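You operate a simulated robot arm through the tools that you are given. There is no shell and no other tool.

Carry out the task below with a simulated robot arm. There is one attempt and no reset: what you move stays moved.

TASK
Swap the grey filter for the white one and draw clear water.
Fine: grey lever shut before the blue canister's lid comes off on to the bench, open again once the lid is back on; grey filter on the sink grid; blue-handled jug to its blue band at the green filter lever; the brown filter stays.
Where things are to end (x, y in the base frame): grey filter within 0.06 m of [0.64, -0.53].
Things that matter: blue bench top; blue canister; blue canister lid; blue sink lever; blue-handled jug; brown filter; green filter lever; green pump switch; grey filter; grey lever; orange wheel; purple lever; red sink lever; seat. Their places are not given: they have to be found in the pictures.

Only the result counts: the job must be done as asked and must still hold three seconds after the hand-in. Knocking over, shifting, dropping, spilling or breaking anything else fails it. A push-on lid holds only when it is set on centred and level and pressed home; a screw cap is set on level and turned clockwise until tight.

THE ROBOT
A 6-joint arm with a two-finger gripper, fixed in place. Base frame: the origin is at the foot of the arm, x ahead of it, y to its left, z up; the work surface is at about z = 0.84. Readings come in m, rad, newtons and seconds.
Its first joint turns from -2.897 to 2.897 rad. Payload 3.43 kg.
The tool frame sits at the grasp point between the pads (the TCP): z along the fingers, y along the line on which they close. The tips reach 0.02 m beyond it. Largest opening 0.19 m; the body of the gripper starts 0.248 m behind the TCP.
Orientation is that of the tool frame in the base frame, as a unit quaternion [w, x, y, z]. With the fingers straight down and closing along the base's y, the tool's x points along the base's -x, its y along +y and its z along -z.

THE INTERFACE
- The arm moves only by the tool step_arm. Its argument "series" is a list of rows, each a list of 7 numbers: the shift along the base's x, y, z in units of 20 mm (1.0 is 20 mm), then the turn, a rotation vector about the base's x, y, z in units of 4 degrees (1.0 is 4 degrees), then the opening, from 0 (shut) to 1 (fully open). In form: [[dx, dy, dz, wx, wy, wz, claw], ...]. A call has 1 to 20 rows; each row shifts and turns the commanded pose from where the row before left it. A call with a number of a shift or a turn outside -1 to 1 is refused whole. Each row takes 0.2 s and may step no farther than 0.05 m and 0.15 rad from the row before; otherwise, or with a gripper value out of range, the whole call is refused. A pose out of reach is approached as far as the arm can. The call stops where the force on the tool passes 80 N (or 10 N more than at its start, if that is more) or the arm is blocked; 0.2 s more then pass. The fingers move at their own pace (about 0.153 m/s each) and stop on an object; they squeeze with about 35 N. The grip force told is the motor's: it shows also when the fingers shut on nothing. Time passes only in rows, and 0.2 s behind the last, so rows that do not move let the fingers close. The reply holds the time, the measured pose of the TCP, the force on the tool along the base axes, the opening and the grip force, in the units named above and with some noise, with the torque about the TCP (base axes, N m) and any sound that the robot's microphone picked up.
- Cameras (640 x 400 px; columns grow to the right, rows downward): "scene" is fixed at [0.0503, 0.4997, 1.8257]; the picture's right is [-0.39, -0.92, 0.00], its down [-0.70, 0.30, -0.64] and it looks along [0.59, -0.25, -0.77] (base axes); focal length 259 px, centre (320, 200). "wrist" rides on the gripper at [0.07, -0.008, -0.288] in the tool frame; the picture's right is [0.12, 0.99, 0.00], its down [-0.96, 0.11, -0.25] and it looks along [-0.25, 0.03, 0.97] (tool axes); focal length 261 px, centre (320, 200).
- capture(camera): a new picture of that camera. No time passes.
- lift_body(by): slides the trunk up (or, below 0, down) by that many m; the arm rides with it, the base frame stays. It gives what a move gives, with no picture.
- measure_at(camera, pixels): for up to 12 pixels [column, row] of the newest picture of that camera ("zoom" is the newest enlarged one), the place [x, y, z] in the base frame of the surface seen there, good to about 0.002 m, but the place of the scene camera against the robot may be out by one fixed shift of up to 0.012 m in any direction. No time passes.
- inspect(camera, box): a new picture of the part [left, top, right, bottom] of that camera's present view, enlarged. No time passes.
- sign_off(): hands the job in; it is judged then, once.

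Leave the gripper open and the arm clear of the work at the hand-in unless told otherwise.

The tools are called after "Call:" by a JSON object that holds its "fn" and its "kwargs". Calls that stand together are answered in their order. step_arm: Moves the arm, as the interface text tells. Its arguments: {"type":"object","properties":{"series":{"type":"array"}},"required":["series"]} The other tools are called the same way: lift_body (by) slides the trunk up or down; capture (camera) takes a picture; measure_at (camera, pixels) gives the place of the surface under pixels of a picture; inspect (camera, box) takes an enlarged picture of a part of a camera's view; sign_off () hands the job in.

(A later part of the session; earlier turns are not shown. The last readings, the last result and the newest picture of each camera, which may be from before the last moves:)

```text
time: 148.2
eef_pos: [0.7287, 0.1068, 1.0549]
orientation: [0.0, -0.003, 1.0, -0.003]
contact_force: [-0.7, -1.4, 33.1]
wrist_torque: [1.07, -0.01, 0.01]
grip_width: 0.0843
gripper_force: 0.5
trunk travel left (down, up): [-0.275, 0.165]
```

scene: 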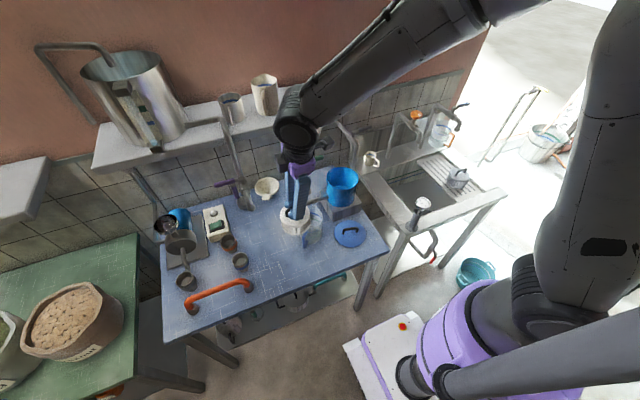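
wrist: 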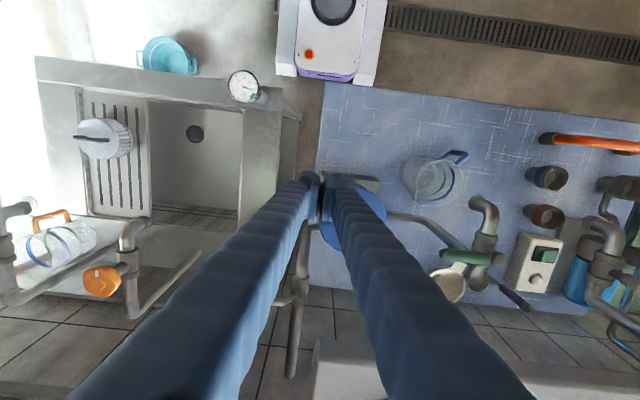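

Sideways force is ~0 now at 33 N. Unloading straight up.

Call:
{"fn": "step_arm", "kwargs": {"series": [[0, 0, 0.08, 0, 0, 0, 0.442], [0, 0, 0.08, 0, 0, 0, 0.442], [0, 0, 0.1, 0, 0, 0, 0.442], [0, 0, 0.2, 0, 0, 0, 0.442], [0, 0, 0.5, 0, 0, 0, 0.442], [0, 0, 1, 0, 0, 0, 0.442], [0, 0, 1, 0, 0, 0, 0.442], [0, 0, 1, 0, 0, 0, 0.442], [0, 0, 1, 0, 0, 0, 0.442]]}}

Call:
{"fn": "inspect", "kwargs": {"camera": "wrist", "box": [260, 120, 380, 240]}}

Call:
{"fn": "measure_at", "kwargs": {"camera": "zoom", "pixels": [[215, 120], [250, 75], [310, 55], [380, 70], [430, 115], [450, 160], [450, 200], [220, 270], [270, 315], [330, 330], [390, 310], [425, 270]]}}

Call:
{"fn": "inspect", "kwargs": {"camera": "scene", "box": [316, 150, 372, 220]}}

```text
time: 150.2
eef_pos: [0.7292, 0.1061, 1.1538]
orientation: [0.001, -0.003, 1.0, -0.003]
contact_force: [0.3, 0.0, 0.5]
wrist_torque: [0.05, -0.02, 0.01]
grip_width: 0.0839
gripper_force: 0.2
trunk travel left (down, up): [-0.275, 0.165]
```

```text
3.33 times, centred on (320, 180) of wrist
```

zoom: 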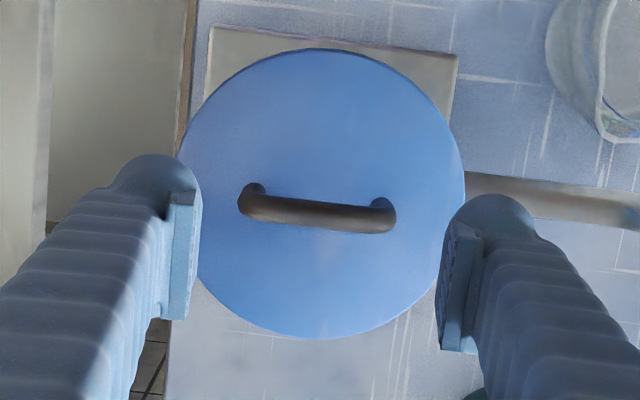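

```text
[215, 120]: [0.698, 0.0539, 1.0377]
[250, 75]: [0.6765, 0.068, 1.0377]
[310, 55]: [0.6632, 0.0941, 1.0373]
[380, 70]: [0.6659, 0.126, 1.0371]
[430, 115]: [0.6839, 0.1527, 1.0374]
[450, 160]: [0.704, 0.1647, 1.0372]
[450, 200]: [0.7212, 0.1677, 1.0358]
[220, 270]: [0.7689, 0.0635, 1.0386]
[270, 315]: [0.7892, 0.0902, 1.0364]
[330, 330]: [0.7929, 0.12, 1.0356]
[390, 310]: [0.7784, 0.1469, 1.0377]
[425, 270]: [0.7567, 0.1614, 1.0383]
```

```text
5.71 times, centred on (344, 185) of scene
```

zoom: 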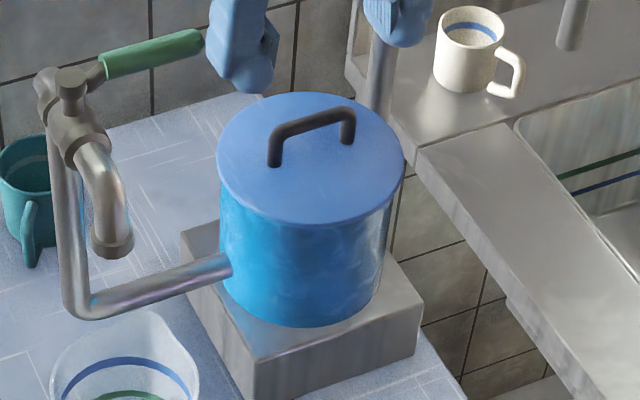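

The lid is centred, level and pressed. Now I reopen the grey lever: shut the fingers, rise, go round to the lever's +x side (staying clear of the shelf end) and push it back to −x.

Call:
{"fn": "step_arm", "kwargs": {"series": [[0, 0, 1, 0, 0, 0, 0.442], [0, 0, 1, 0, 0, 0, 0], [0, 0, 1, 0, 0, 0, 0], [0, 0, 1, 0, 0, 0, 0], [0, 0, 1, 0, 0, 0, 0], [0, 0, 1, 0, 0, 0, 0], [0, 0, 1, 0, 0, 0, 0], [0, -1, 0, 0, 0, 0, 0], [0, -1, 0, 0, 0, 0, 0], [0, -1, 0, 0, 0, 0, 0], [0, -1, 0, 0, 0, 0, 0], [0, -1, 0, 0, 0, 0, 0], [0, -1, 0, 0, 0, 0, 0], [0, -1, 0, 0, 0, 0, 0], [0, -1, 0, 0, 0, 0, 0]]}}

Call:
{"fn": "capture", "kwargs": {"camera": "wrist"}}

Call:
{"fn": "measure_at", "kwargs": {"camera": "wrist", "pixels": [[300, 270], [310, 272], [290, 268], [330, 275]]}}

```text
time: 153.4
eef_pos: [0.7303, -0.0524, 1.292]
orientation: [0.001, -0.002, 1.0, -0.003]
contact_force: [0.5, 0.1, -0.2]
wrist_torque: [0.06, 0.03, -0.02]
grip_width: 0.0
gripper_force: 34.8
trunk travel left (down, up): [-0.275, 0.165]
```

```text
taken
```

wrist: 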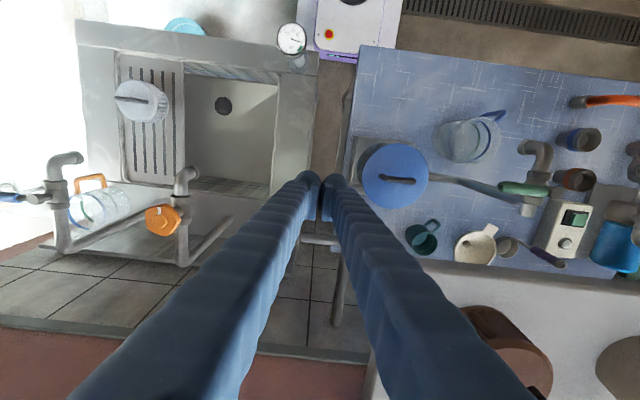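

```text
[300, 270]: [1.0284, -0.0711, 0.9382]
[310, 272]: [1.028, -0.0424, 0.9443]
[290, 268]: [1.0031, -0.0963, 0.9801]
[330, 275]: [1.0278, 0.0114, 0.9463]
```

Call:
{"fn": "measure_at", "kwargs": {"camera": "wrist", "pixels": [[305, 236], [312, 238], [320, 239], [328, 240], [336, 242]]}}

```text
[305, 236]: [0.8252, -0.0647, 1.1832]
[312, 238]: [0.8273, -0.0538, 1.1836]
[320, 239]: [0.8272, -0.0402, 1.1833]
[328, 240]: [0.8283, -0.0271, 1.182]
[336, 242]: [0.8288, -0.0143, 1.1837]
```

Lever lies at x≈0.827, y −0.07…−0.014, as expected. Moving over to its far side and descending.

Call:
{"fn": "step_arm", "kwargs": {"series": [[1, 0, 0, 0, 0, 0, 0], [1, 0, 0, 0, 0, 0, 0], [1, 0, 0, 0, 0, 0, 0], [1, 0, 0, 0, 0, 0, 0], [1, 0, 0, 0, 0, 0, 0], [1, 0, 0, 0, 0, 0, 0], [0.85, 0, 0, 0, 0, 0, 0], [0, 0, -1, 0, 0, 0, 0], [0, 0, -1, 0, 0, 0, 0], [0, 0, -1, 0, 0, 0, 0], [0, 0, -1, 0, 0, 0, 0], [0, 0, -1, 0, 0, 0, 0], [0, 0, -0.85, 0, 0, 0, 0]]}}

Call:
{"fn": "capture", "kwargs": {"camera": "wrist"}}

Call:
{"fn": "inspect", "kwargs": {"camera": "scene", "box": [320, 70, 420, 170]}}

```text
time: 156.2
eef_pos: [0.8678, -0.0554, 1.1745]
orientation: [0.002, -0.003, 1.0, -0.002]
contact_force: [0.1, -0.2, -0.3]
wrist_torque: [-0.01, 0.02, 0.01]
grip_width: 0.0
gripper_force: 33.7
trunk travel left (down, up): [-0.275, 0.165]
```

```text
taken
```

wrist: 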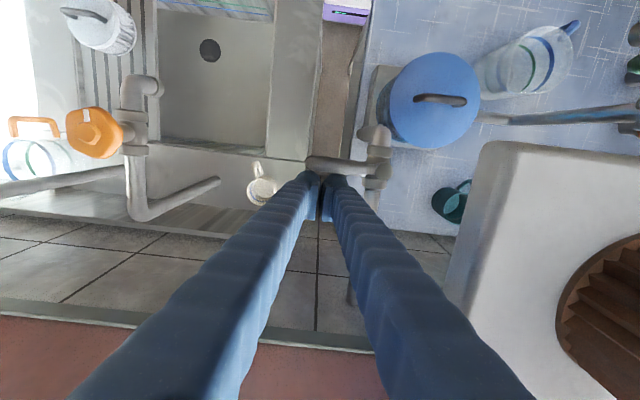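

```text
4.00 times, centred on (370, 120) of scene
```

zoom: 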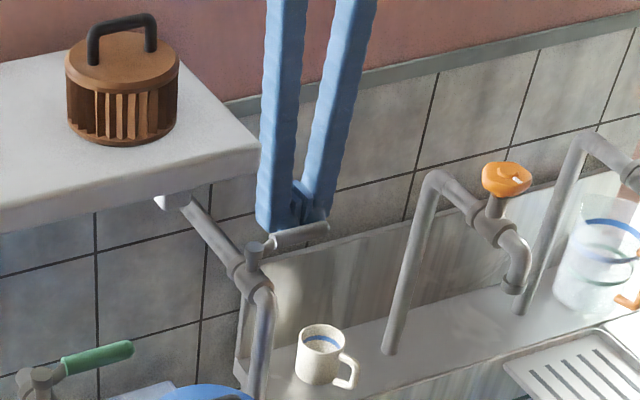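

The fingers are right behind the lever. Pushing it back along its arc in −x first.

Call:
{"fn": "step_arm", "kwargs": {"series": [[-0.5, -0.03, 0, 0, 0, 0, 0], [-0.5, -0.04, 0, 0, 0, 0, 0], [-0.57, -0.11, 0, 0, 0, 0, 0], [-0.57, -0.11, 0, 0, 0, 0, 0], [-0.43, 0.09, 0, 0, 0, 0, 0], [-0.43, 0.09, 0, 0, 0, 0, 0], [-0.43, 0.09, 0, 0, 0, 0, 0]]}}

Call:
{"fn": "inspect", "kwargs": {"camera": "scene", "box": [320, 70, 420, 170]}}

```text
time: 157.8
eef_pos: [0.7991, -0.0529, 1.1768]
orientation: [0.001, -0.003, 1.0, -0.003]
contact_force: [0.0, 0.1, 0.0]
wrist_torque: [-0.01, 0.0, -0.03]
grip_width: 0.0
gripper_force: 34.6
trunk travel left (down, up): [-0.275, 0.165]
```

```text
4.00 times, centred on (370, 120) of scene
```

zoom: 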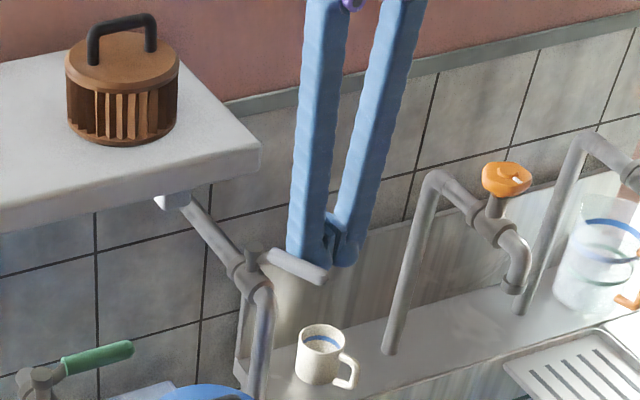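

The lever is at about 45°. Continuing to the open end and pressing lightly on the stop.

Call:
{"fn": "step_arm", "kwargs": {"series": [[-0.39, 0.22, 0, 0, 0, 0, 0], [-0.39, 0.28, 0, 0, 0, 0, 0], [-0.39, 0.28, 0, 0, 0, 0, 0], [-0.25, 0.44, 0, 0, 0, 0, 0], [-0.25, 0.44, 0, 0, 0, 0, 0], [-0.25, 0.44, 0, 0, 0, 0, 0]]}}

Call:
{"fn": "inspect", "kwargs": {"camera": "scene", "box": [320, 70, 420, 170]}}

```text
time: 159.3
eef_pos: [0.7672, -0.0263, 1.1795]
orientation: [0.009, -0.002, 1.0, -0.009]
contact_force: [16.7, -41.8, -12.4]
wrist_torque: [-0.55, -0.12, -0.87]
grip_width: 0.0
gripper_force: 34.0
trunk travel left (down, up): [-0.275, 0.165]
stopped in row 6: the force on the tool passed its limit at 82 N (the readings are from after the stop); the commanded pose is now the measured one
```

```text
4.00 times, centred on (370, 120) of scene
```

zoom: 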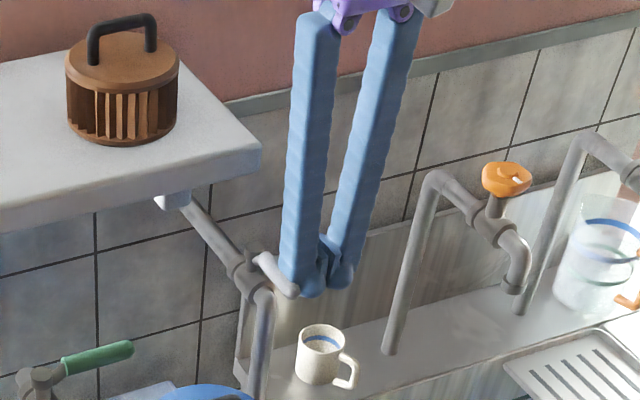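

The stop was reached (82 N, call halted). The lever looks as in the original open picture. Backing off and measuring it.

Call:
{"fn": "step_arm", "kwargs": {"series": [[0, -0.5, 0, 0, 0, 0, 0], [0, -1, 0, 0, 0, 0, 0], [-0.5, -1, 0, 0, 0, 0, 0], [-1, -0.5, 0.5, 0, 0, 0, 0], [-1, 0, 1, 0, 0, 0, 0], [-1, 0, 1, 0, 0, 0, 0], [0, 0, 1, 0, 0, 0, 0], [0, 0, 1, 0, 0, 0, 0]]}}

Call:
{"fn": "capture", "kwargs": {"camera": "wrist"}}

Call:
{"fn": "inspect", "kwargs": {"camera": "scene", "box": [325, 105, 389, 145]}}

```text
time: 161.1
eef_pos: [0.6948, -0.0764, 1.2698]
orientation: [0.008, -0.002, 1.0, -0.007]
contact_force: [0.5, 1.6, -0.3]
wrist_torque: [0.0, -0.03, 0.01]
grip_width: 0.0
gripper_force: 34.4
trunk travel left (down, up): [-0.275, 0.165]
```

```text
taken
```

wrist: 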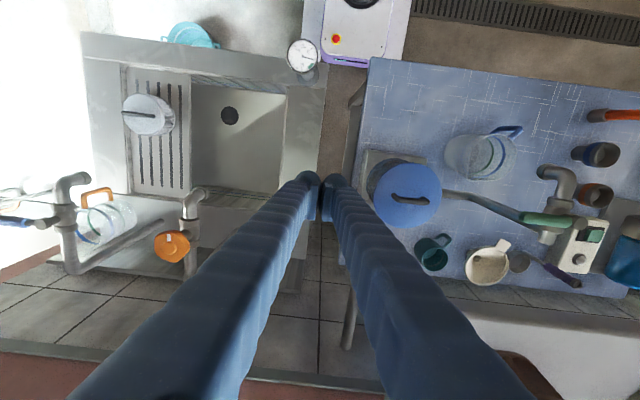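

```text
10.00 times, centred on (357, 125) of scene
```

zoom: 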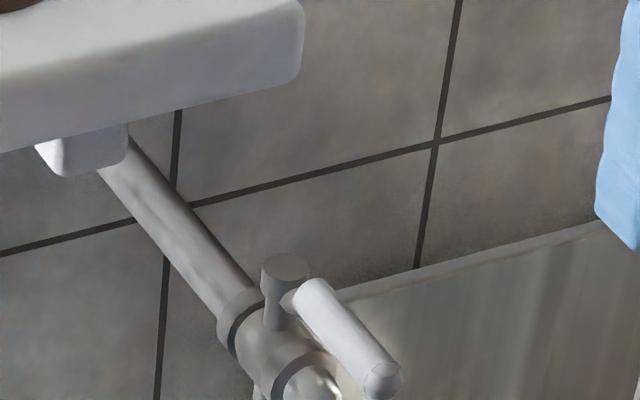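

The grey lever is back exactly as in its original open position. Now the green lever, jug and spout: measuring them from here.

Call:
{"fn": "inspect", "kwargs": {"camera": "wrist", "box": [430, 110, 600, 260]}}

Call:
{"fn": "measure_at", "kwargs": {"camera": "zoom", "pixels": [[345, 200], [370, 205], [400, 210], [430, 212], [470, 210], [500, 205], [440, 240], [450, 190], [420, 130], [400, 160], [370, 235], [480, 150]]}}

Call:
{"fn": "inspect", "kwargs": {"camera": "scene", "box": [280, 150, 360, 250]}}

```text
2.67 times, centred on (515, 185) of wrist
```

zoom: 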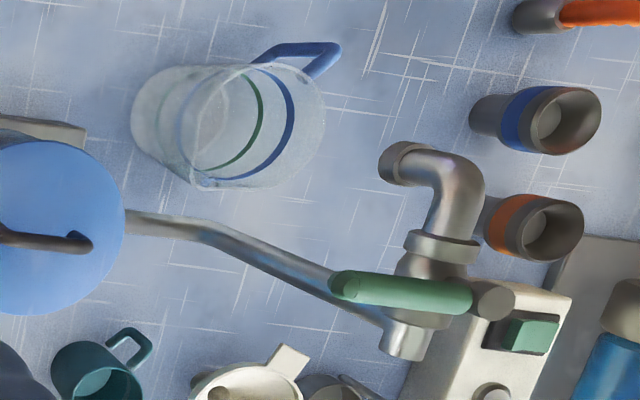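

```text
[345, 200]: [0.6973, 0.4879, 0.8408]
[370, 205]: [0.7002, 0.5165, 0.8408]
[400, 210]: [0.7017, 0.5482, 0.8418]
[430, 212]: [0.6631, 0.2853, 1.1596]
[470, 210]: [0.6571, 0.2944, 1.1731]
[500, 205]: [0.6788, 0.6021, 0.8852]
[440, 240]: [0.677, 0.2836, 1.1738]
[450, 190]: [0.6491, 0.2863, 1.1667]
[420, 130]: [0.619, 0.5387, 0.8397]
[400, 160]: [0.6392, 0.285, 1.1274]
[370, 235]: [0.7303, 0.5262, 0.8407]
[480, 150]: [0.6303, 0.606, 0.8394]
```

```text
4.00 times, centred on (320, 200) of scene
```

zoom: 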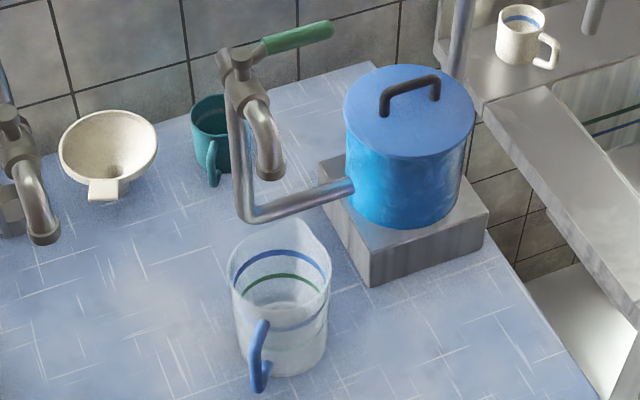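

Call:
{"fn": "inspect", "kwargs": {"camera": "wrist", "box": [430, 110, 600, 260]}}

Call:
{"fn": "measure_at", "kwargs": {"camera": "zoom", "pixels": [[340, 283], [370, 287], [400, 290], [430, 293], [460, 295], [495, 298], [385, 165], [395, 175], [405, 150], [410, 340], [200, 130], [300, 170]]}}

```text
2.67 times, centred on (515, 185) of wrist
```

zoom: 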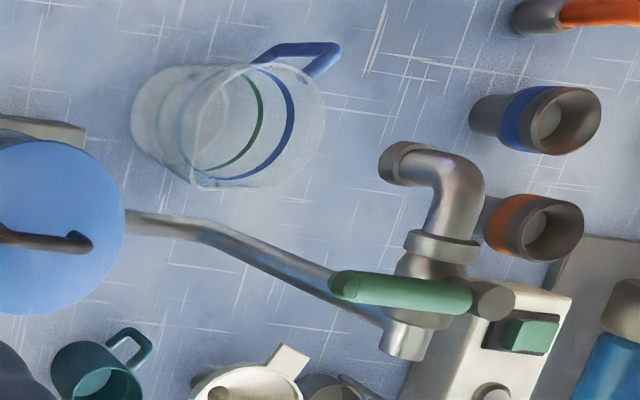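

```text
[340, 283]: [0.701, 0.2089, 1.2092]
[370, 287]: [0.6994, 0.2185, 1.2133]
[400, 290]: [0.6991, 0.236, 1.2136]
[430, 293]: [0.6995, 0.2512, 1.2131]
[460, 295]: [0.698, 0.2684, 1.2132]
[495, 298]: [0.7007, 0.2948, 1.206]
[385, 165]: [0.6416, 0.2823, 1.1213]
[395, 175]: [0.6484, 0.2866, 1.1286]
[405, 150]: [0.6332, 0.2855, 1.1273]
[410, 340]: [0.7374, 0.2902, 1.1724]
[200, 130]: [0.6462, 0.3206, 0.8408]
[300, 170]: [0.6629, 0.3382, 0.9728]
```

Green lever: along y at x≈0.70, y 0.207–0.273, top z≈1.2135, pivot ≈(0.70, 0.295). Spout outlet ≈(0.639, 0.294). Checking the jug rim to be sure the spout is inside it.

Call:
{"fn": "measure_at", "kwargs": {"camera": "zoom", "pixels": [[324, 110], [318, 140], [310, 80], [290, 72], [250, 68], [210, 80], [190, 120], [185, 150], [200, 185], [240, 187], [270, 185], [325, 50]]}}

Call:
{"fn": "inspect", "kwargs": {"camera": "scene", "box": [290, 190, 346, 250]}}

Call:
{"fn": "measure_at", "kwargs": {"camera": "zoom", "pixels": [[170, 110], [225, 60], [300, 45], [370, 100], [380, 140], [180, 150], [280, 170], [200, 300], [300, 340], [370, 300], [240, 240], [350, 200]]}}

```text
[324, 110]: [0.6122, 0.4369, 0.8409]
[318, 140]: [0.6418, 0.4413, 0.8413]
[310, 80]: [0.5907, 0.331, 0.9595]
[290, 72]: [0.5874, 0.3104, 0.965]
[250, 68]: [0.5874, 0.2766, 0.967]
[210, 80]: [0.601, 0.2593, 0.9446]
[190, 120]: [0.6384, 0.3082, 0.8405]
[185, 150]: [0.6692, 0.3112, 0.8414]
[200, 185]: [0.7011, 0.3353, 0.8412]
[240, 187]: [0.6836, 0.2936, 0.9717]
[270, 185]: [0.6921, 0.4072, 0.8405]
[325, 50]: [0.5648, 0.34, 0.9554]
```

```text
6.67 times, centred on (318, 220) of scene
```

zoom: 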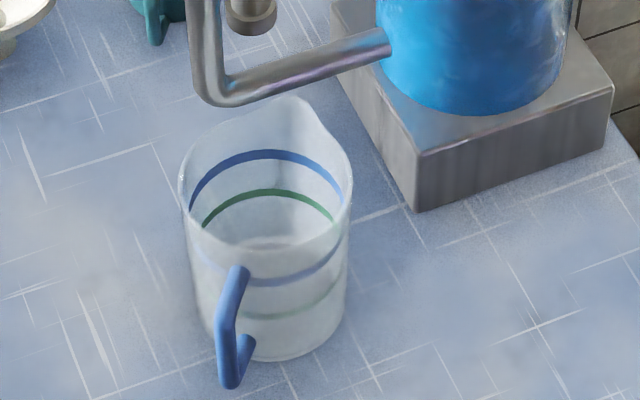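

```text
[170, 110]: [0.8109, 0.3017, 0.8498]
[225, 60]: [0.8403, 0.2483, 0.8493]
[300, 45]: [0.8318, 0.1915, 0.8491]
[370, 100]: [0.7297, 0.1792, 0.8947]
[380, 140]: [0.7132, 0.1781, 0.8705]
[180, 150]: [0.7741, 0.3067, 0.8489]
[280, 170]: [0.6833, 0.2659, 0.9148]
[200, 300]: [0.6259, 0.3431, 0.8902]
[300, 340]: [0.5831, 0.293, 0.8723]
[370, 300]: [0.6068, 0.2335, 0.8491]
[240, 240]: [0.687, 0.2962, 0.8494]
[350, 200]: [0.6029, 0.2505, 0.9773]
```

The jug (centre ≈(0.635, 0.2935), radius ≈0.05, rim z≈0.97) is right under the spout. Measuring the bands' heights for reference.

Call:
{"fn": "measure_at", "kwargs": {"camera": "zoom", "pixels": [[270, 152], [240, 158], [300, 158], [220, 175], [330, 180], [270, 192], [240, 200], [300, 198], [300, 282], [320, 270], [290, 318], [310, 310]]}}

```text
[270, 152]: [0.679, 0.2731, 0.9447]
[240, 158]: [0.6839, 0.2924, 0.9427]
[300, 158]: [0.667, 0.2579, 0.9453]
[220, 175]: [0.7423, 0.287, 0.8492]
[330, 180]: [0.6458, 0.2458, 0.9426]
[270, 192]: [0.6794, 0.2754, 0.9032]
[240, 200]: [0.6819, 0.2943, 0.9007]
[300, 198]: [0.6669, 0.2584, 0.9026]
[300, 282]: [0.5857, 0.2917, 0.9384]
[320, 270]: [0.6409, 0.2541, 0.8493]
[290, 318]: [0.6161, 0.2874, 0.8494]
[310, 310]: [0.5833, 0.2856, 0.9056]
```

Blue band at scene z≈0.944, green band ≈0.9025. Now moving (fingers shut) to the far side (+x) of the green lever, high first.

Call:
{"fn": "step_arm", "kwargs": {"series": [[0, 0.97, 0.1, 0.2, 0.23, -0.06, 0], [0, 0.97, 0.1, 0, 0, 0, 0], [0, 0.97, 0.1, 0, 0, 0, 0], [0, 0.97, 0.1, 0, 0, 0, 0], [0, 0.97, 0.1, 0, 0, 0, 0], [0, 0.97, 0.1, 0, 0, 0, 0], [0, 0.97, 0.1, 0, 0, 0, 0], [0, 0.97, 0.1, 0, 0, 0, 0], [0, 0.97, 0, 0, 0, 0, 0], [0, 0.97, 0, 0, 0, 0, 0], [0, 0.97, 0, 0, 0, 0, 0], [0, 0.97, 0, 0, 0, 0, 0], [0, 0.97, 0, 0, 0, 0, 0], [0, 0.97, 0, 0, 0, 0, 0], [0, 0.97, 0, 0, 0, 0, 0], [0, 0.97, 0, 0, 0, 0, 0], [1, 0, 0, 0, 0, 0, 0], [1, 0, 0, 0, 0, 0, 0], [0.35, 0, 0, 0, 0, 0, 0]]}}

Call:
{"fn": "capture", "kwargs": {"camera": "wrist"}}

Call:
{"fn": "inspect", "kwargs": {"camera": "scene", "box": [260, 90, 370, 220]}}

```text
time: 165.1
eef_pos: [0.7429, 0.2309, 1.2851]
orientation: [0.0, 0.001, 1.0, -0.001]
contact_force: [-0.2, 0.3, 1.1]
wrist_torque: [-0.02, -0.01, 0.01]
grip_width: 0.0
gripper_force: 34.4
trunk travel left (down, up): [-0.275, 0.165]
```

```text
taken
```

wrist: 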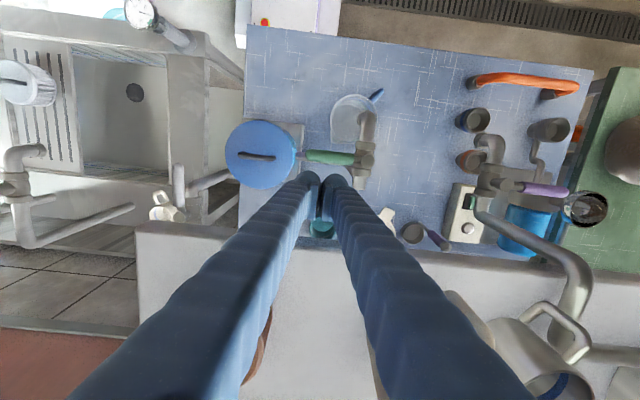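

```text
3.08 times, centred on (315, 155) of scene
```

zoom: 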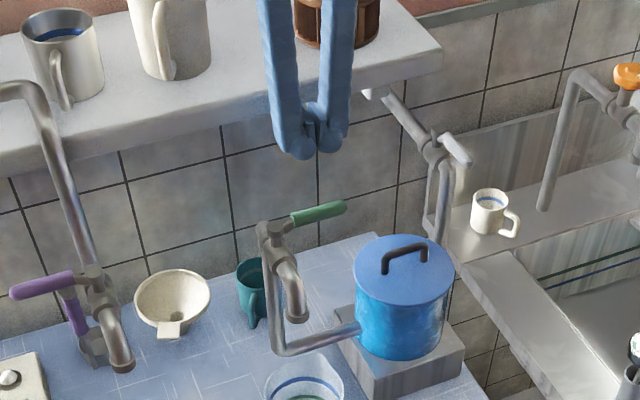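

Just beyond the lever and in front of the shelf. Descending to lever height (z≈1.213).

Call:
{"fn": "step_arm", "kwargs": {"series": [[0, 0, -1, 0, 0, 0, 0], [0, 0, -1, 0, 0, 0, 0], [0, 0, -1, 0, 0, 0, 0], [0, 0, -0.6, 0, 0, 0, 0]]}}

Call:
{"fn": "inspect", "kwargs": {"camera": "scene", "box": [270, 110, 360, 220]}}

```text
time: 166.1
eef_pos: [0.7407, 0.2332, 1.2129]
orientation: [-0.001, 0.0, 1.0, 0.0]
contact_force: [0.1, -0.8, -0.2]
wrist_torque: [0.0, 0.01, 0.02]
grip_width: 0.0001
gripper_force: 34.1
trunk travel left (down, up): [-0.275, 0.165]
```

```text
3.64 times, centred on (315, 165) of scene
```

zoom: 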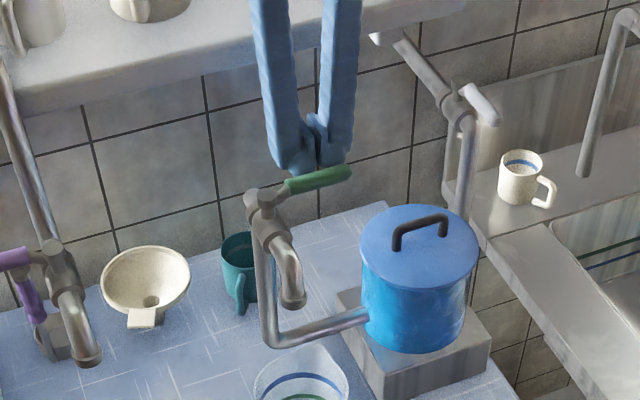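

In place behind the green lever. Nudging −x a first ~10° and reading the force.

Call:
{"fn": "step_arm", "kwargs": {"series": [[-0.3, 0, 0, 0, 0, 0, 0], [-0.25, -0.05, 0, 0, 0, 0, 0], [-0.25, -0.05, 0, 0, 0, 0, 0], [-0.15, -0.05, 0, 0, 0, 0, 0]]}}

Call:
{"fn": "inspect", "kwargs": {"camera": "scene", "box": [280, 150, 360, 250]}}

```text
time: 167.1
eef_pos: [0.7219, 0.228, 1.2142]
orientation: [-0.001, 0.0, 1.0, 0.0]
contact_force: [0.7, -0.3, 1.0]
wrist_torque: [0.01, -0.02, -0.06]
grip_width: 0.0001
gripper_force: 34.2
trunk travel left (down, up): [-0.275, 0.165]
```

```text
4.00 times, centred on (320, 200) of scene
```

zoom: 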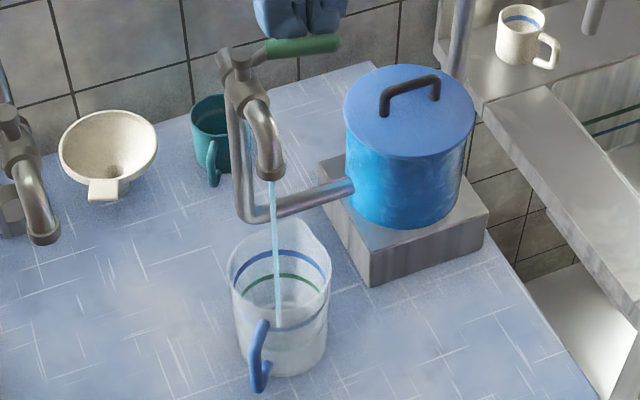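

Clear water runs in a thin stream into the jug. While it fills slowly I go over to the closing side (−x) of the lever: up, across, down.

Call:
{"fn": "step_arm", "kwargs": {"series": [[0.2, 0, 0.5, 0, 0, 0, 0], [0, 0, 1, 0, 0, 0, 0], [0, 0, 0.7, 0, 0, 0, 0], [-1, 0, 0, 0, 0, 0, 0], [-1, 0, 0, 0, 0, 0, 0], [-1, 0.1, 0, 0, 0, 0, 0], [-1, 0.1, 0, 0, 0, 0, 0], [-0.5, 0, 0, 0, 0, 0, 0]]}}

Call:
{"fn": "inspect", "kwargs": {"camera": "scene", "box": [280, 150, 360, 250]}}

```text
time: 168.9
eef_pos: [0.6359, 0.2338, 1.258]
orientation: [-0.001, -0.001, 1.0, 0.001]
contact_force: [0.0, 0.3, -0.3]
wrist_torque: [0.05, -0.01, 0.03]
grip_width: 0.0001
gripper_force: 34.3
trunk travel left (down, up): [-0.275, 0.165]
```

```text
4.00 times, centred on (320, 200) of scene
```

zoom: 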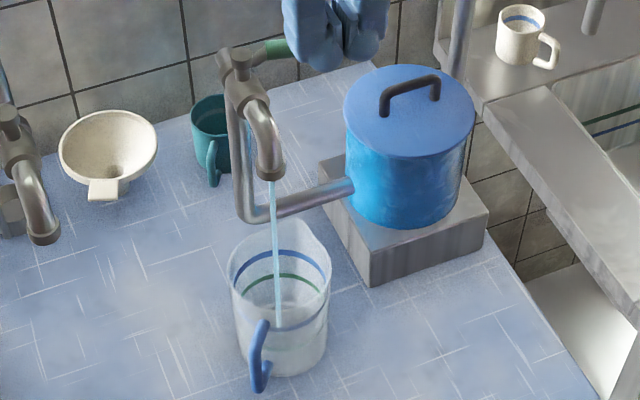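

Lowering the fingers on the −x side of the lever, ready to shut it.

Call:
{"fn": "step_arm", "kwargs": {"series": [[0, 0, -1, 0, 0, 0, 0], [0, 0, -1, 0, 0, 0, 0], [0, 0, -0.25, 0, 0, 0, 0]]}}

Call:
{"fn": "inspect", "kwargs": {"camera": "scene", "box": [290, 185, 346, 250]}}

Call:
{"fn": "measure_at", "kwargs": {"camera": "zoom", "pixels": [[260, 230], [250, 250], [280, 240], [240, 235], [300, 230], [270, 260]]}}

```text
time: 169.7
eef_pos: [0.6383, 0.2322, 1.2144]
orientation: [0.0, 0.0, 1.0, 0.0]
contact_force: [0.5, 0.0, 0.6]
wrist_torque: [0.0, 0.0, 0.01]
grip_width: 0.0
gripper_force: 34.3
trunk travel left (down, up): [-0.275, 0.165]
```

```text
6.15 times, centred on (318, 218) of scene
```

zoom: 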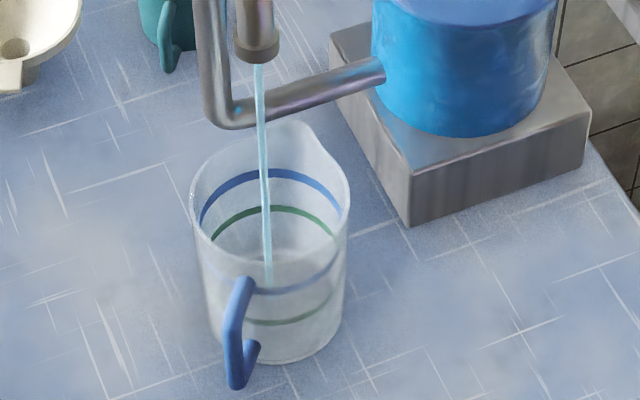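

```text
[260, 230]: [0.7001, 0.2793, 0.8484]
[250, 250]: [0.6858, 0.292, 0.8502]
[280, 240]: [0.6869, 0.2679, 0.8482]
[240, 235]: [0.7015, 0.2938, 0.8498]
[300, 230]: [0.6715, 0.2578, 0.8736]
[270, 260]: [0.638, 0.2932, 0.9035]
```

The stream falls well inside the jug; the level is still low. I wait in short intervals and watch the level.

Call:
{"fn": "step_arm", "kwargs": {"series": [[0, 0, 0, 0, 0, 0, 0], [0, 0, 0, 0, 0, 0, 0], [0, 0, 0, 0, 0, 0, 0], [0, 0, 0, 0, 0, 0, 0], [0, 0, 0, 0, 0, 0, 0], [0, 0, 0, 0, 0, 0, 0], [0, 0, 0, 0, 0, 0, 0], [0, 0, 0, 0, 0, 0, 0], [0, 0, 0, 0, 0, 0, 0], [0, 0, 0, 0, 0, 0, 0]]}}

Call:
{"fn": "inspect", "kwargs": {"camera": "scene", "box": [290, 185, 346, 250]}}

Call:
{"fn": "capture", "kwargs": {"camera": "wrist"}}

```text
time: 171.9
eef_pos: [0.6372, 0.2341, 1.2127]
orientation: [-0.001, -0.001, 1.0, 0.001]
contact_force: [-0.8, 0.0, -0.5]
wrist_torque: [-0.02, -0.01, 0.01]
grip_width: 0.0001
gripper_force: 33.6
trunk travel left (down, up): [-0.275, 0.165]
```

```text
6.15 times, centred on (318, 218) of scene
```

zoom: 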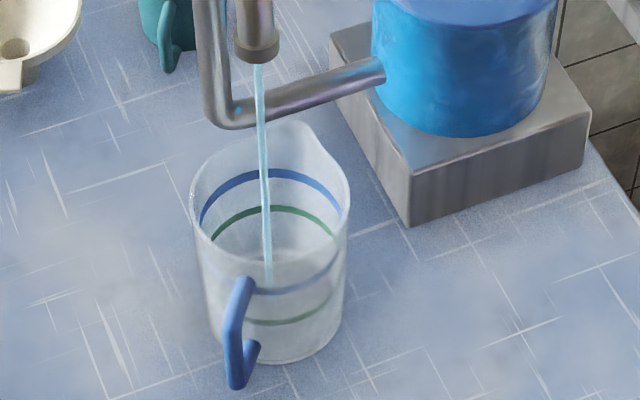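

```text
taken
```

wrist: 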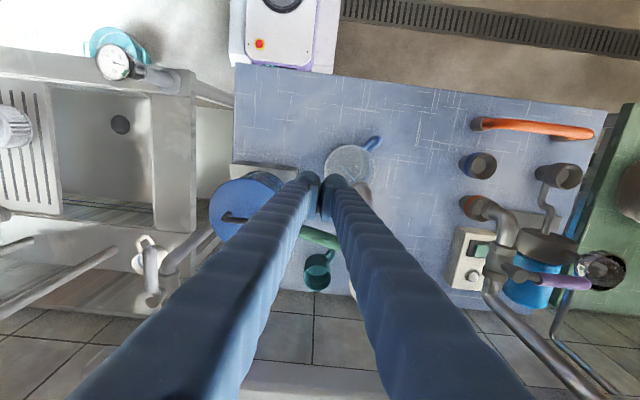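

Call:
{"fn": "inspect", "kwargs": {"camera": "scene", "box": [300, 200, 332, 245]}}

Call:
{"fn": "measure_at", "kwargs": {"camera": "zoom", "pixels": [[300, 190], [330, 200], [280, 200], [310, 230], [330, 260], [290, 320], [330, 330], [350, 300]]}}

```text
8.89 times, centred on (316, 222) of scene
```

zoom: 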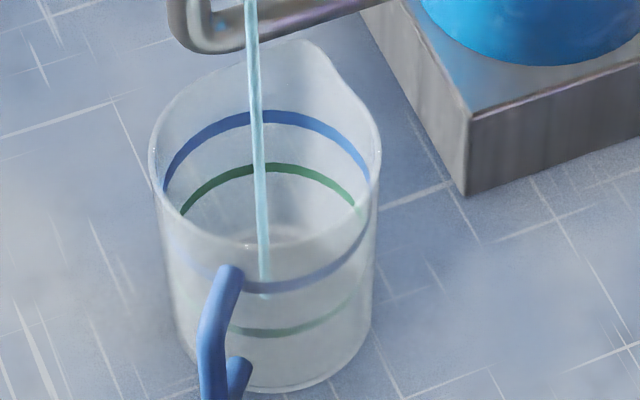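

```text
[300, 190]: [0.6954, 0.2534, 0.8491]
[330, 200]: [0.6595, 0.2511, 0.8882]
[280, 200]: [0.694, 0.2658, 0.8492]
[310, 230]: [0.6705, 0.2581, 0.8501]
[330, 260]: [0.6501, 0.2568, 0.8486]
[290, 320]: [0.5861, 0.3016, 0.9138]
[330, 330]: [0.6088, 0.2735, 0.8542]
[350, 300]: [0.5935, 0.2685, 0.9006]
```

The level is still near the bottom (stream end at z≈0.85). Waiting 4 s to gauge the rate.

Call:
{"fn": "step_arm", "kwargs": {"series": [[0, 0, 0, 0, 0, 0, 0], [0, 0, 0, 0, 0, 0, 0], [0, 0, 0, 0, 0, 0, 0], [0, 0, 0, 0, 0, 0, 0], [0, 0, 0, 0, 0, 0, 0], [0, 0, 0, 0, 0, 0, 0], [0, 0, 0, 0, 0, 0, 0], [0, 0, 0, 0, 0, 0, 0], [0, 0, 0, 0, 0, 0, 0], [0, 0, 0, 0, 0, 0, 0], [0, 0, 0, 0, 0, 0, 0], [0, 0, 0, 0, 0, 0, 0], [0, 0, 0, 0, 0, 0, 0], [0, 0, 0, 0, 0, 0, 0], [0, 0, 0, 0, 0, 0, 0], [0, 0, 0, 0, 0, 0, 0], [0, 0, 0, 0, 0, 0, 0], [0, 0, 0, 0, 0, 0, 0], [0, 0, 0, 0, 0, 0, 0], [0, 0, 0, 0, 0, 0, 0]]}}

Call:
{"fn": "inspect", "kwargs": {"camera": "scene", "box": [300, 200, 332, 245]}}

```text
time: 176.1
eef_pos: [0.6377, 0.2331, 1.2133]
orientation: [-0.001, 0.0, 1.0, 0.0]
contact_force: [-0.3, 0.4, -0.1]
wrist_torque: [0.02, 0.03, -0.01]
grip_width: 0.0
gripper_force: 34.7
trunk travel left (down, up): [-0.275, 0.165]
```

```text
8.89 times, centred on (316, 222) of scene
```

zoom: 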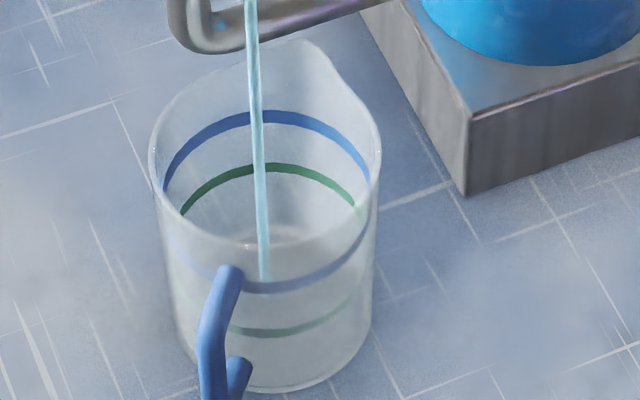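

Level rises only slowly at ~10° opening. I'll go back over to the +x side and open the lever to ~35°.

Call:
{"fn": "step_arm", "kwargs": {"series": [[0, 0, 1, 0, 0, 0, 0], [0, 0, 1, 0, 0, 0, 0], [0, 0, 0.3, 0, 0, 0, 0], [1, 0, 0, 0, 0, 0, 0], [1, 0, 0, 0, 0, 0, 0], [1, 0, 0, 0, 0, 0, 0], [1, 0, 0, 0, 0, 0, 0], [1, 0, 0, 0, 0, 0, 0], [0, 0, -1, 0, 0, 0, 0], [0, 0, -1, 0, 0, 0, 0], [0, 0, -0.3, 0, 0, 0, 0], [-0.5, -0.1, 0, 0, 0, 0, 0], [-0.3, -0.05, 0, 0, 0, 0, 0], [-0.5, -0.13, 0, 0, 0, 0, 0], [-0.5, -0.13, 0, 0, 0, 0, 0], [-0.2, 0, 0, 0, 0, 0, 0]]}}

Call:
{"fn": "inspect", "kwargs": {"camera": "scene", "box": [280, 140, 350, 250]}}

```text
time: 179.5
eef_pos: [0.6979, 0.2248, 1.2115]
orientation: [-0.002, 0.0, 1.0, -0.001]
contact_force: [0.7, 0.8, 0.3]
wrist_torque: [0.02, -0.02, -0.04]
grip_width: 0.0
gripper_force: 34.4
trunk travel left (down, up): [-0.275, 0.165]
```

```text
3.64 times, centred on (315, 195) of scene
```

zoom: 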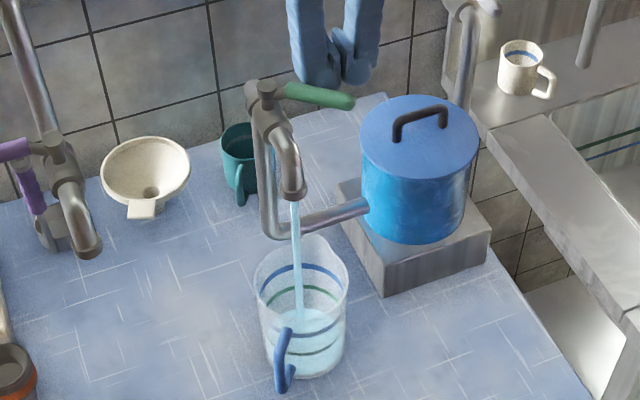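

Much faster flow now, and water is visible in the jug. Going over to the closing side at once.

Call:
{"fn": "step_arm", "kwargs": {"series": [[0.3, 0, 1, 0, 0, 0, 0], [0, 0, 1, 0, 0, 0, 0], [-0.7, 0, 0.4, 0, 0, 0, 0], [-1, 0.2, 0, 0, 0, 0, 0], [-1, 0.2, 0, 0, 0, 0, 0], [-1, 0.2, 0, 0, 0, 0, 0], [-1, 0.2, 0, 0, 0, 0, 0]]}}

Call:
{"fn": "inspect", "kwargs": {"camera": "scene", "box": [300, 200, 332, 245]}}

Call:
{"fn": "measure_at", "kwargs": {"camera": "zoom", "pixels": [[300, 190], [320, 220], [300, 240], [220, 230], [330, 260], [290, 270]]}}

```text
time: 181.1
eef_pos: [0.6086, 0.2418, 1.2618]
orientation: [0.0, 0.0, 1.0, 0.0]
contact_force: [1.1, 0.1, -0.3]
wrist_torque: [0.03, -0.08, 0.03]
grip_width: 0.0
gripper_force: 34.2
trunk travel left (down, up): [-0.275, 0.165]
```

```text
8.89 times, centred on (316, 222) of scene
```

zoom: 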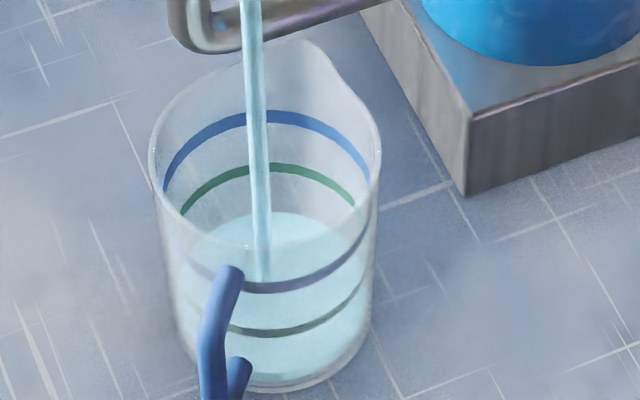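

```text
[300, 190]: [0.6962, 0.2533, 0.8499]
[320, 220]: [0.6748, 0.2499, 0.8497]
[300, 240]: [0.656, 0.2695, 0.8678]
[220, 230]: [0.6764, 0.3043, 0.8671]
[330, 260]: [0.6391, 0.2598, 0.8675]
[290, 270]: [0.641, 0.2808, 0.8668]
```

Water surface reads z≈0.867 (target 0.944). Lowering the fingers beside the lever and measuring the rate.

Call:
{"fn": "step_arm", "kwargs": {"series": [[0, 0, -1, 0, 0, 0, 0], [0, 0, -1, 0, 0, 0, 0], [0, 0, -0.4, 0, 0, 0, 0]]}}

Call:
{"fn": "inspect", "kwargs": {"camera": "scene", "box": [300, 200, 332, 245]}}

Call:
{"fn": "measure_at", "kwargs": {"camera": "zoom", "pixels": [[300, 240], [220, 230], [330, 250], [290, 270], [330, 230], [290, 220]]}}

Call:
{"fn": "inspect", "kwargs": {"camera": "scene", "box": [270, 130, 350, 210]}}

```text
time: 181.9
eef_pos: [0.6089, 0.2414, 1.2123]
orientation: [-0.001, 0.0, 1.0, 0.0]
contact_force: [-0.2, 0.6, 0.4]
wrist_torque: [0.01, 0.01, 0.01]
grip_width: 0.0
gripper_force: 34.7
trunk travel left (down, up): [-0.275, 0.165]
```

```text
8.89 times, centred on (316, 222) of scene
```

zoom: 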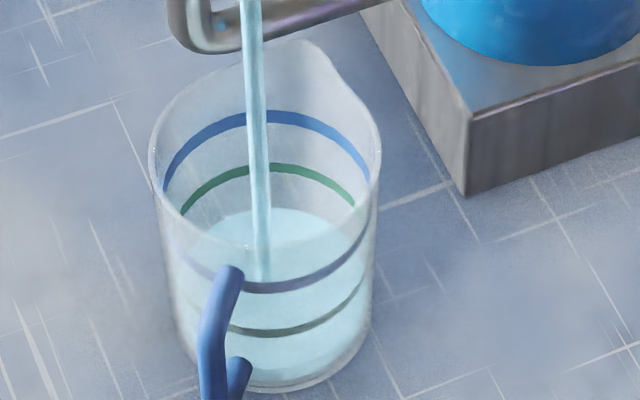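

```text
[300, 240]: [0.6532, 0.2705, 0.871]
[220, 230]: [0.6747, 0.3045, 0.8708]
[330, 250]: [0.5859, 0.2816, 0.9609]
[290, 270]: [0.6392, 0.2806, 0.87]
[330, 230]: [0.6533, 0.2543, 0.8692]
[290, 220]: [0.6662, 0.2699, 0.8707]
```

```text
5.00 times, centred on (310, 170) of scene
```

zoom: 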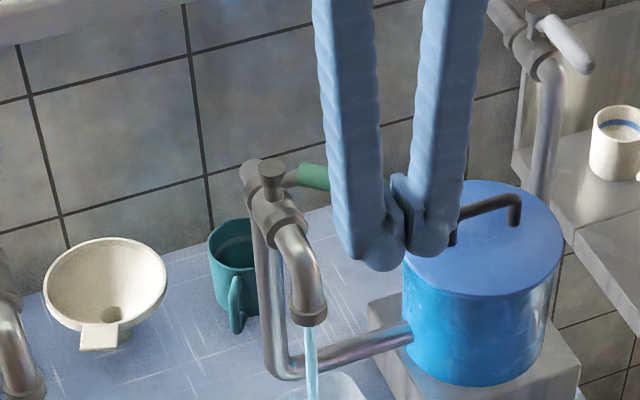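

Level ≈0.8705 at 181.9 s (≈4 mm/s). The fingers stand ready on the closing side. Waiting ~4 s and measuring again.

Call:
{"fn": "step_arm", "kwargs": {"series": [[0, 0, 0, 0, 0, 0, 0], [0, 0, 0, 0, 0, 0, 0], [0, 0, 0, 0, 0, 0, 0], [0, 0, 0, 0, 0, 0, 0], [0, 0, 0, 0, 0, 0, 0], [0, 0, 0, 0, 0, 0, 0], [0, 0, 0, 0, 0, 0, 0], [0, 0, 0, 0, 0, 0, 0], [0, 0, 0, 0, 0, 0, 0], [0, 0, 0, 0, 0, 0, 0], [0, 0, 0, 0, 0, 0, 0], [0, 0, 0, 0, 0, 0, 0], [0, 0, 0, 0, 0, 0, 0], [0, 0, 0, 0, 0, 0, 0], [0, 0, 0, 0, 0, 0, 0], [0, 0, 0, 0, 0, 0, 0], [0, 0, 0, 0, 0, 0, 0], [0, 0, 0, 0, 0, 0, 0]]}}

Call:
{"fn": "inspect", "kwargs": {"camera": "scene", "box": [300, 200, 332, 245]}}

Call:
{"fn": "measure_at", "kwargs": {"camera": "zoom", "pixels": [[300, 220], [220, 210], [290, 200], [320, 220], [230, 230], [300, 235]]}}

```text
time: 185.7
eef_pos: [0.6096, 0.2418, 1.2129]
orientation: [-0.001, 0.0, 1.0, 0.0]
contact_force: [0.3, 0.5, 0.2]
wrist_torque: [-0.01, -0.02, -0.01]
grip_width: 0.0
gripper_force: 34.8
trunk travel left (down, up): [-0.275, 0.165]
```

```text
8.89 times, centred on (316, 222) of scene
```

zoom: 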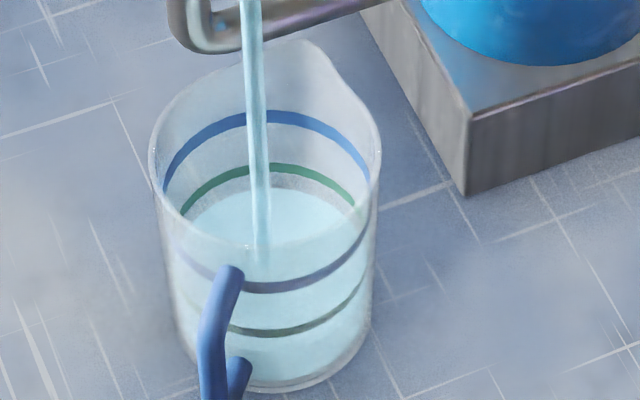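

```text
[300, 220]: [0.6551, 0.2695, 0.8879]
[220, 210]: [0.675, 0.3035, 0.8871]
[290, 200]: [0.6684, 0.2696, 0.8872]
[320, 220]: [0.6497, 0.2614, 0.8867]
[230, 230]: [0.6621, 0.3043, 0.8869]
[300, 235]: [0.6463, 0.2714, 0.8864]
```

Level 0.887 at 185.7 s → 4.35 mm/s; 57 mm still to go (~13 s). Waiting two 4.2 s stretches.

Call:
{"fn": "step_arm", "kwargs": {"series": [[0, 0, 0, 0, 0, 0, 0], [0, 0, 0, 0, 0, 0, 0], [0, 0, 0, 0, 0, 0, 0], [0, 0, 0, 0, 0, 0, 0], [0, 0, 0, 0, 0, 0, 0], [0, 0, 0, 0, 0, 0, 0], [0, 0, 0, 0, 0, 0, 0], [0, 0, 0, 0, 0, 0, 0], [0, 0, 0, 0, 0, 0, 0], [0, 0, 0, 0, 0, 0, 0], [0, 0, 0, 0, 0, 0, 0], [0, 0, 0, 0, 0, 0, 0], [0, 0, 0, 0, 0, 0, 0], [0, 0, 0, 0, 0, 0, 0], [0, 0, 0, 0, 0, 0, 0], [0, 0, 0, 0, 0, 0, 0], [0, 0, 0, 0, 0, 0, 0], [0, 0, 0, 0, 0, 0, 0], [0, 0, 0, 0, 0, 0, 0], [0, 0, 0, 0, 0, 0, 0]]}}

Call:
{"fn": "inspect", "kwargs": {"camera": "scene", "box": [300, 200, 332, 245]}}

Call:
{"fn": "measure_at", "kwargs": {"camera": "zoom", "pixels": [[300, 200], [220, 200], [290, 185], [320, 200], [230, 220], [300, 220]]}}

```text
time: 189.9
eef_pos: [0.6092, 0.2405, 1.2122]
orientation: [-0.001, 0.0, 1.0, 0.0]
contact_force: [-0.6, 0.0, -0.9]
wrist_torque: [-0.02, -0.01, -0.02]
grip_width: 0.0001
gripper_force: 34.2
trunk travel left (down, up): [-0.275, 0.165]
```

```text
8.89 times, centred on (316, 222) of scene
```

zoom: 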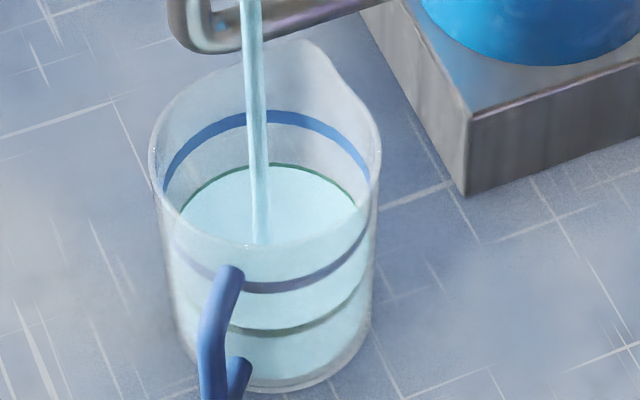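

```text
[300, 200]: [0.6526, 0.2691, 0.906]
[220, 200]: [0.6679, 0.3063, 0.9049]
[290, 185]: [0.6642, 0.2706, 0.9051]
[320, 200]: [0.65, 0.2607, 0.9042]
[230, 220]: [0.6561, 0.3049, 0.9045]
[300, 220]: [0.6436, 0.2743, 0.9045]
```

Level 0.9047 (just at the green band's upper edge), rate 4.2 mm/s. Another 4.2 s.

Call:
{"fn": "step_arm", "kwargs": {"series": [[0, 0, 0, 0, 0, 0, 0], [0, 0, 0, 0, 0, 0, 0], [0, 0, 0, 0, 0, 0, 0], [0, 0, 0, 0, 0, 0, 0], [0, 0, 0, 0, 0, 0, 0], [0, 0, 0, 0, 0, 0, 0], [0, 0, 0, 0, 0, 0, 0], [0, 0, 0, 0, 0, 0, 0], [0, 0, 0, 0, 0, 0, 0], [0, 0, 0, 0, 0, 0, 0], [0, 0, 0, 0, 0, 0, 0], [0, 0, 0, 0, 0, 0, 0], [0, 0, 0, 0, 0, 0, 0], [0, 0, 0, 0, 0, 0, 0], [0, 0, 0, 0, 0, 0, 0], [0, 0, 0, 0, 0, 0, 0], [0, 0, 0, 0, 0, 0, 0], [0, 0, 0, 0, 0, 0, 0], [0, 0, 0, 0, 0, 0, 0], [0, 0, 0, 0, 0, 0, 0]]}}

Call:
{"fn": "inspect", "kwargs": {"camera": "scene", "box": [300, 200, 332, 245]}}

Call:
{"fn": "measure_at", "kwargs": {"camera": "zoom", "pixels": [[300, 180], [220, 180], [290, 165], [320, 190], [230, 200], [300, 200], [268, 115], [300, 118], [220, 125]]}}

```text
time: 194.1
eef_pos: [0.6094, 0.2413, 1.2116]
orientation: [0.0, 0.0, 1.0, -0.001]
contact_force: [0.9, 0.7, -1.0]
wrist_torque: [0.0, 0.01, 0.03]
grip_width: 0.0
gripper_force: 33.8
trunk travel left (down, up): [-0.275, 0.165]
```

```text
8.89 times, centred on (316, 222) of scene
```

zoom: 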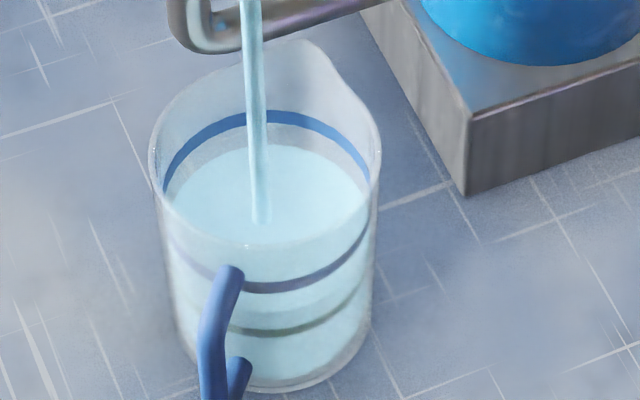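

```text
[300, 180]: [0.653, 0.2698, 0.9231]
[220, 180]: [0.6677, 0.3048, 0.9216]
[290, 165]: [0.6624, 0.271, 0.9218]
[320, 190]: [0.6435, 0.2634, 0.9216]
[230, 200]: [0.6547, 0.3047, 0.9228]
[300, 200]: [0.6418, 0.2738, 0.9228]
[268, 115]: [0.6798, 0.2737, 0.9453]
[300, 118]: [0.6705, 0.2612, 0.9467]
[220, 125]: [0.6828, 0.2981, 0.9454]
```

Level 0.9223; the blue band's centre is at ≈0.9445. Waiting another 4.2 s (→≈0.940), then closing.

Call:
{"fn": "step_arm", "kwargs": {"series": [[0, 0, 0, 0, 0, 0, 0], [0, 0, 0, 0, 0, 0, 0], [0, 0, 0, 0, 0, 0, 0], [0, 0, 0, 0, 0, 0, 0], [0, 0, 0, 0, 0, 0, 0], [0, 0, 0, 0, 0, 0, 0], [0, 0, 0, 0, 0, 0, 0], [0, 0, 0, 0, 0, 0, 0], [0, 0, 0, 0, 0, 0, 0], [0, 0, 0, 0, 0, 0, 0], [0, 0, 0, 0, 0, 0, 0], [0, 0, 0, 0, 0, 0, 0], [0, 0, 0, 0, 0, 0, 0], [0, 0, 0, 0, 0, 0, 0], [0, 0, 0, 0, 0, 0, 0], [0, 0, 0, 0, 0, 0, 0], [0, 0, 0, 0, 0, 0, 0], [0, 0, 0, 0, 0, 0, 0], [0, 0, 0, 0, 0, 0, 0]]}}

Call:
{"fn": "inspect", "kwargs": {"camera": "scene", "box": [300, 200, 332, 245]}}

Call:
{"fn": "measure_at", "kwargs": {"camera": "zoom", "pixels": [[300, 160], [220, 160], [290, 150], [320, 170], [230, 180], [300, 180], [200, 180], [330, 190]]}}

```text
time: 198.1
eef_pos: [0.609, 0.2412, 1.2127]
orientation: [-0.001, 0.0, 1.0, -0.001]
contact_force: [0.3, 0.2, 0.0]
wrist_torque: [0.0, 0.0, 0.03]
grip_width: 0.0
gripper_force: 34.3
trunk travel left (down, up): [-0.275, 0.165]
```

```text
8.89 times, centred on (316, 222) of scene
```

zoom: 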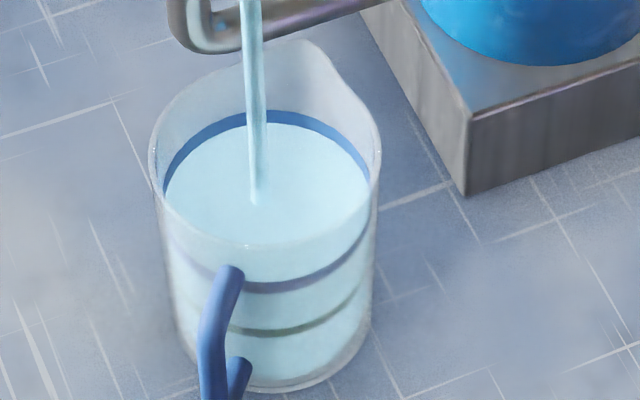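

```text
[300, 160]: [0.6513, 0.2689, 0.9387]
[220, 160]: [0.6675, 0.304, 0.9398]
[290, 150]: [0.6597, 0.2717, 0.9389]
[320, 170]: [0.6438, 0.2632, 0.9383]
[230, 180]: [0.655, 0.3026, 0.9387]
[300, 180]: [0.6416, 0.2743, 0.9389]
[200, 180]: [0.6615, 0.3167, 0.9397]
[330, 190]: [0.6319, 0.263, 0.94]
```

Level 0.939, at the band's lower edge. Waiting 0.8 s more and then shutting the lever with a straight +x push in the same call.

Call:
{"fn": "step_arm", "kwargs": {"series": [[0, 0, 0, 0, 0, 0, 0], [0, 0, 0, 0, 0, 0, 0], [0, 0, 0, 0, 0, 0, 0], [0, 0, 0, 0, 0, 0, 0], [1, 0, 0, 0, 0, 0, 0], [1, 0, 0, 0, 0, 0, 0], [1, 0, 0, 0, 0, 0, 0], [0.2, 0, 0, 0, 0, 0, 0]]}}

Call:
{"fn": "inspect", "kwargs": {"camera": "scene", "box": [280, 140, 350, 250]}}

```text
time: 199.9
eef_pos: [0.67, 0.24, 1.2124]
orientation: [-0.003, 0.0, 1.0, 0.0]
contact_force: [-17.1, 1.3, -5.8]
wrist_torque: [0.03, 0.3, 0.03]
grip_width: 0.0064
gripper_force: 34.2
trunk travel left (down, up): [-0.275, 0.165]
```

```text
3.64 times, centred on (315, 195) of scene
```

zoom: 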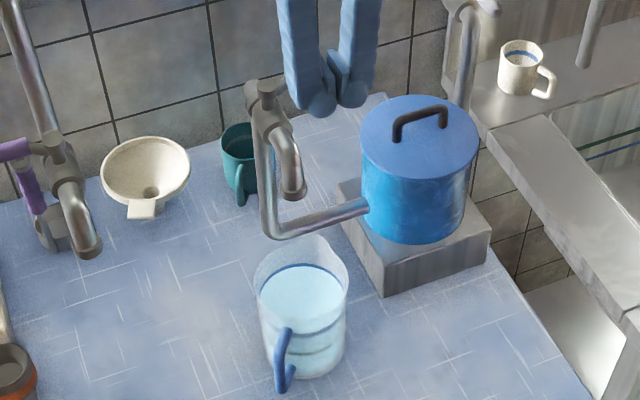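

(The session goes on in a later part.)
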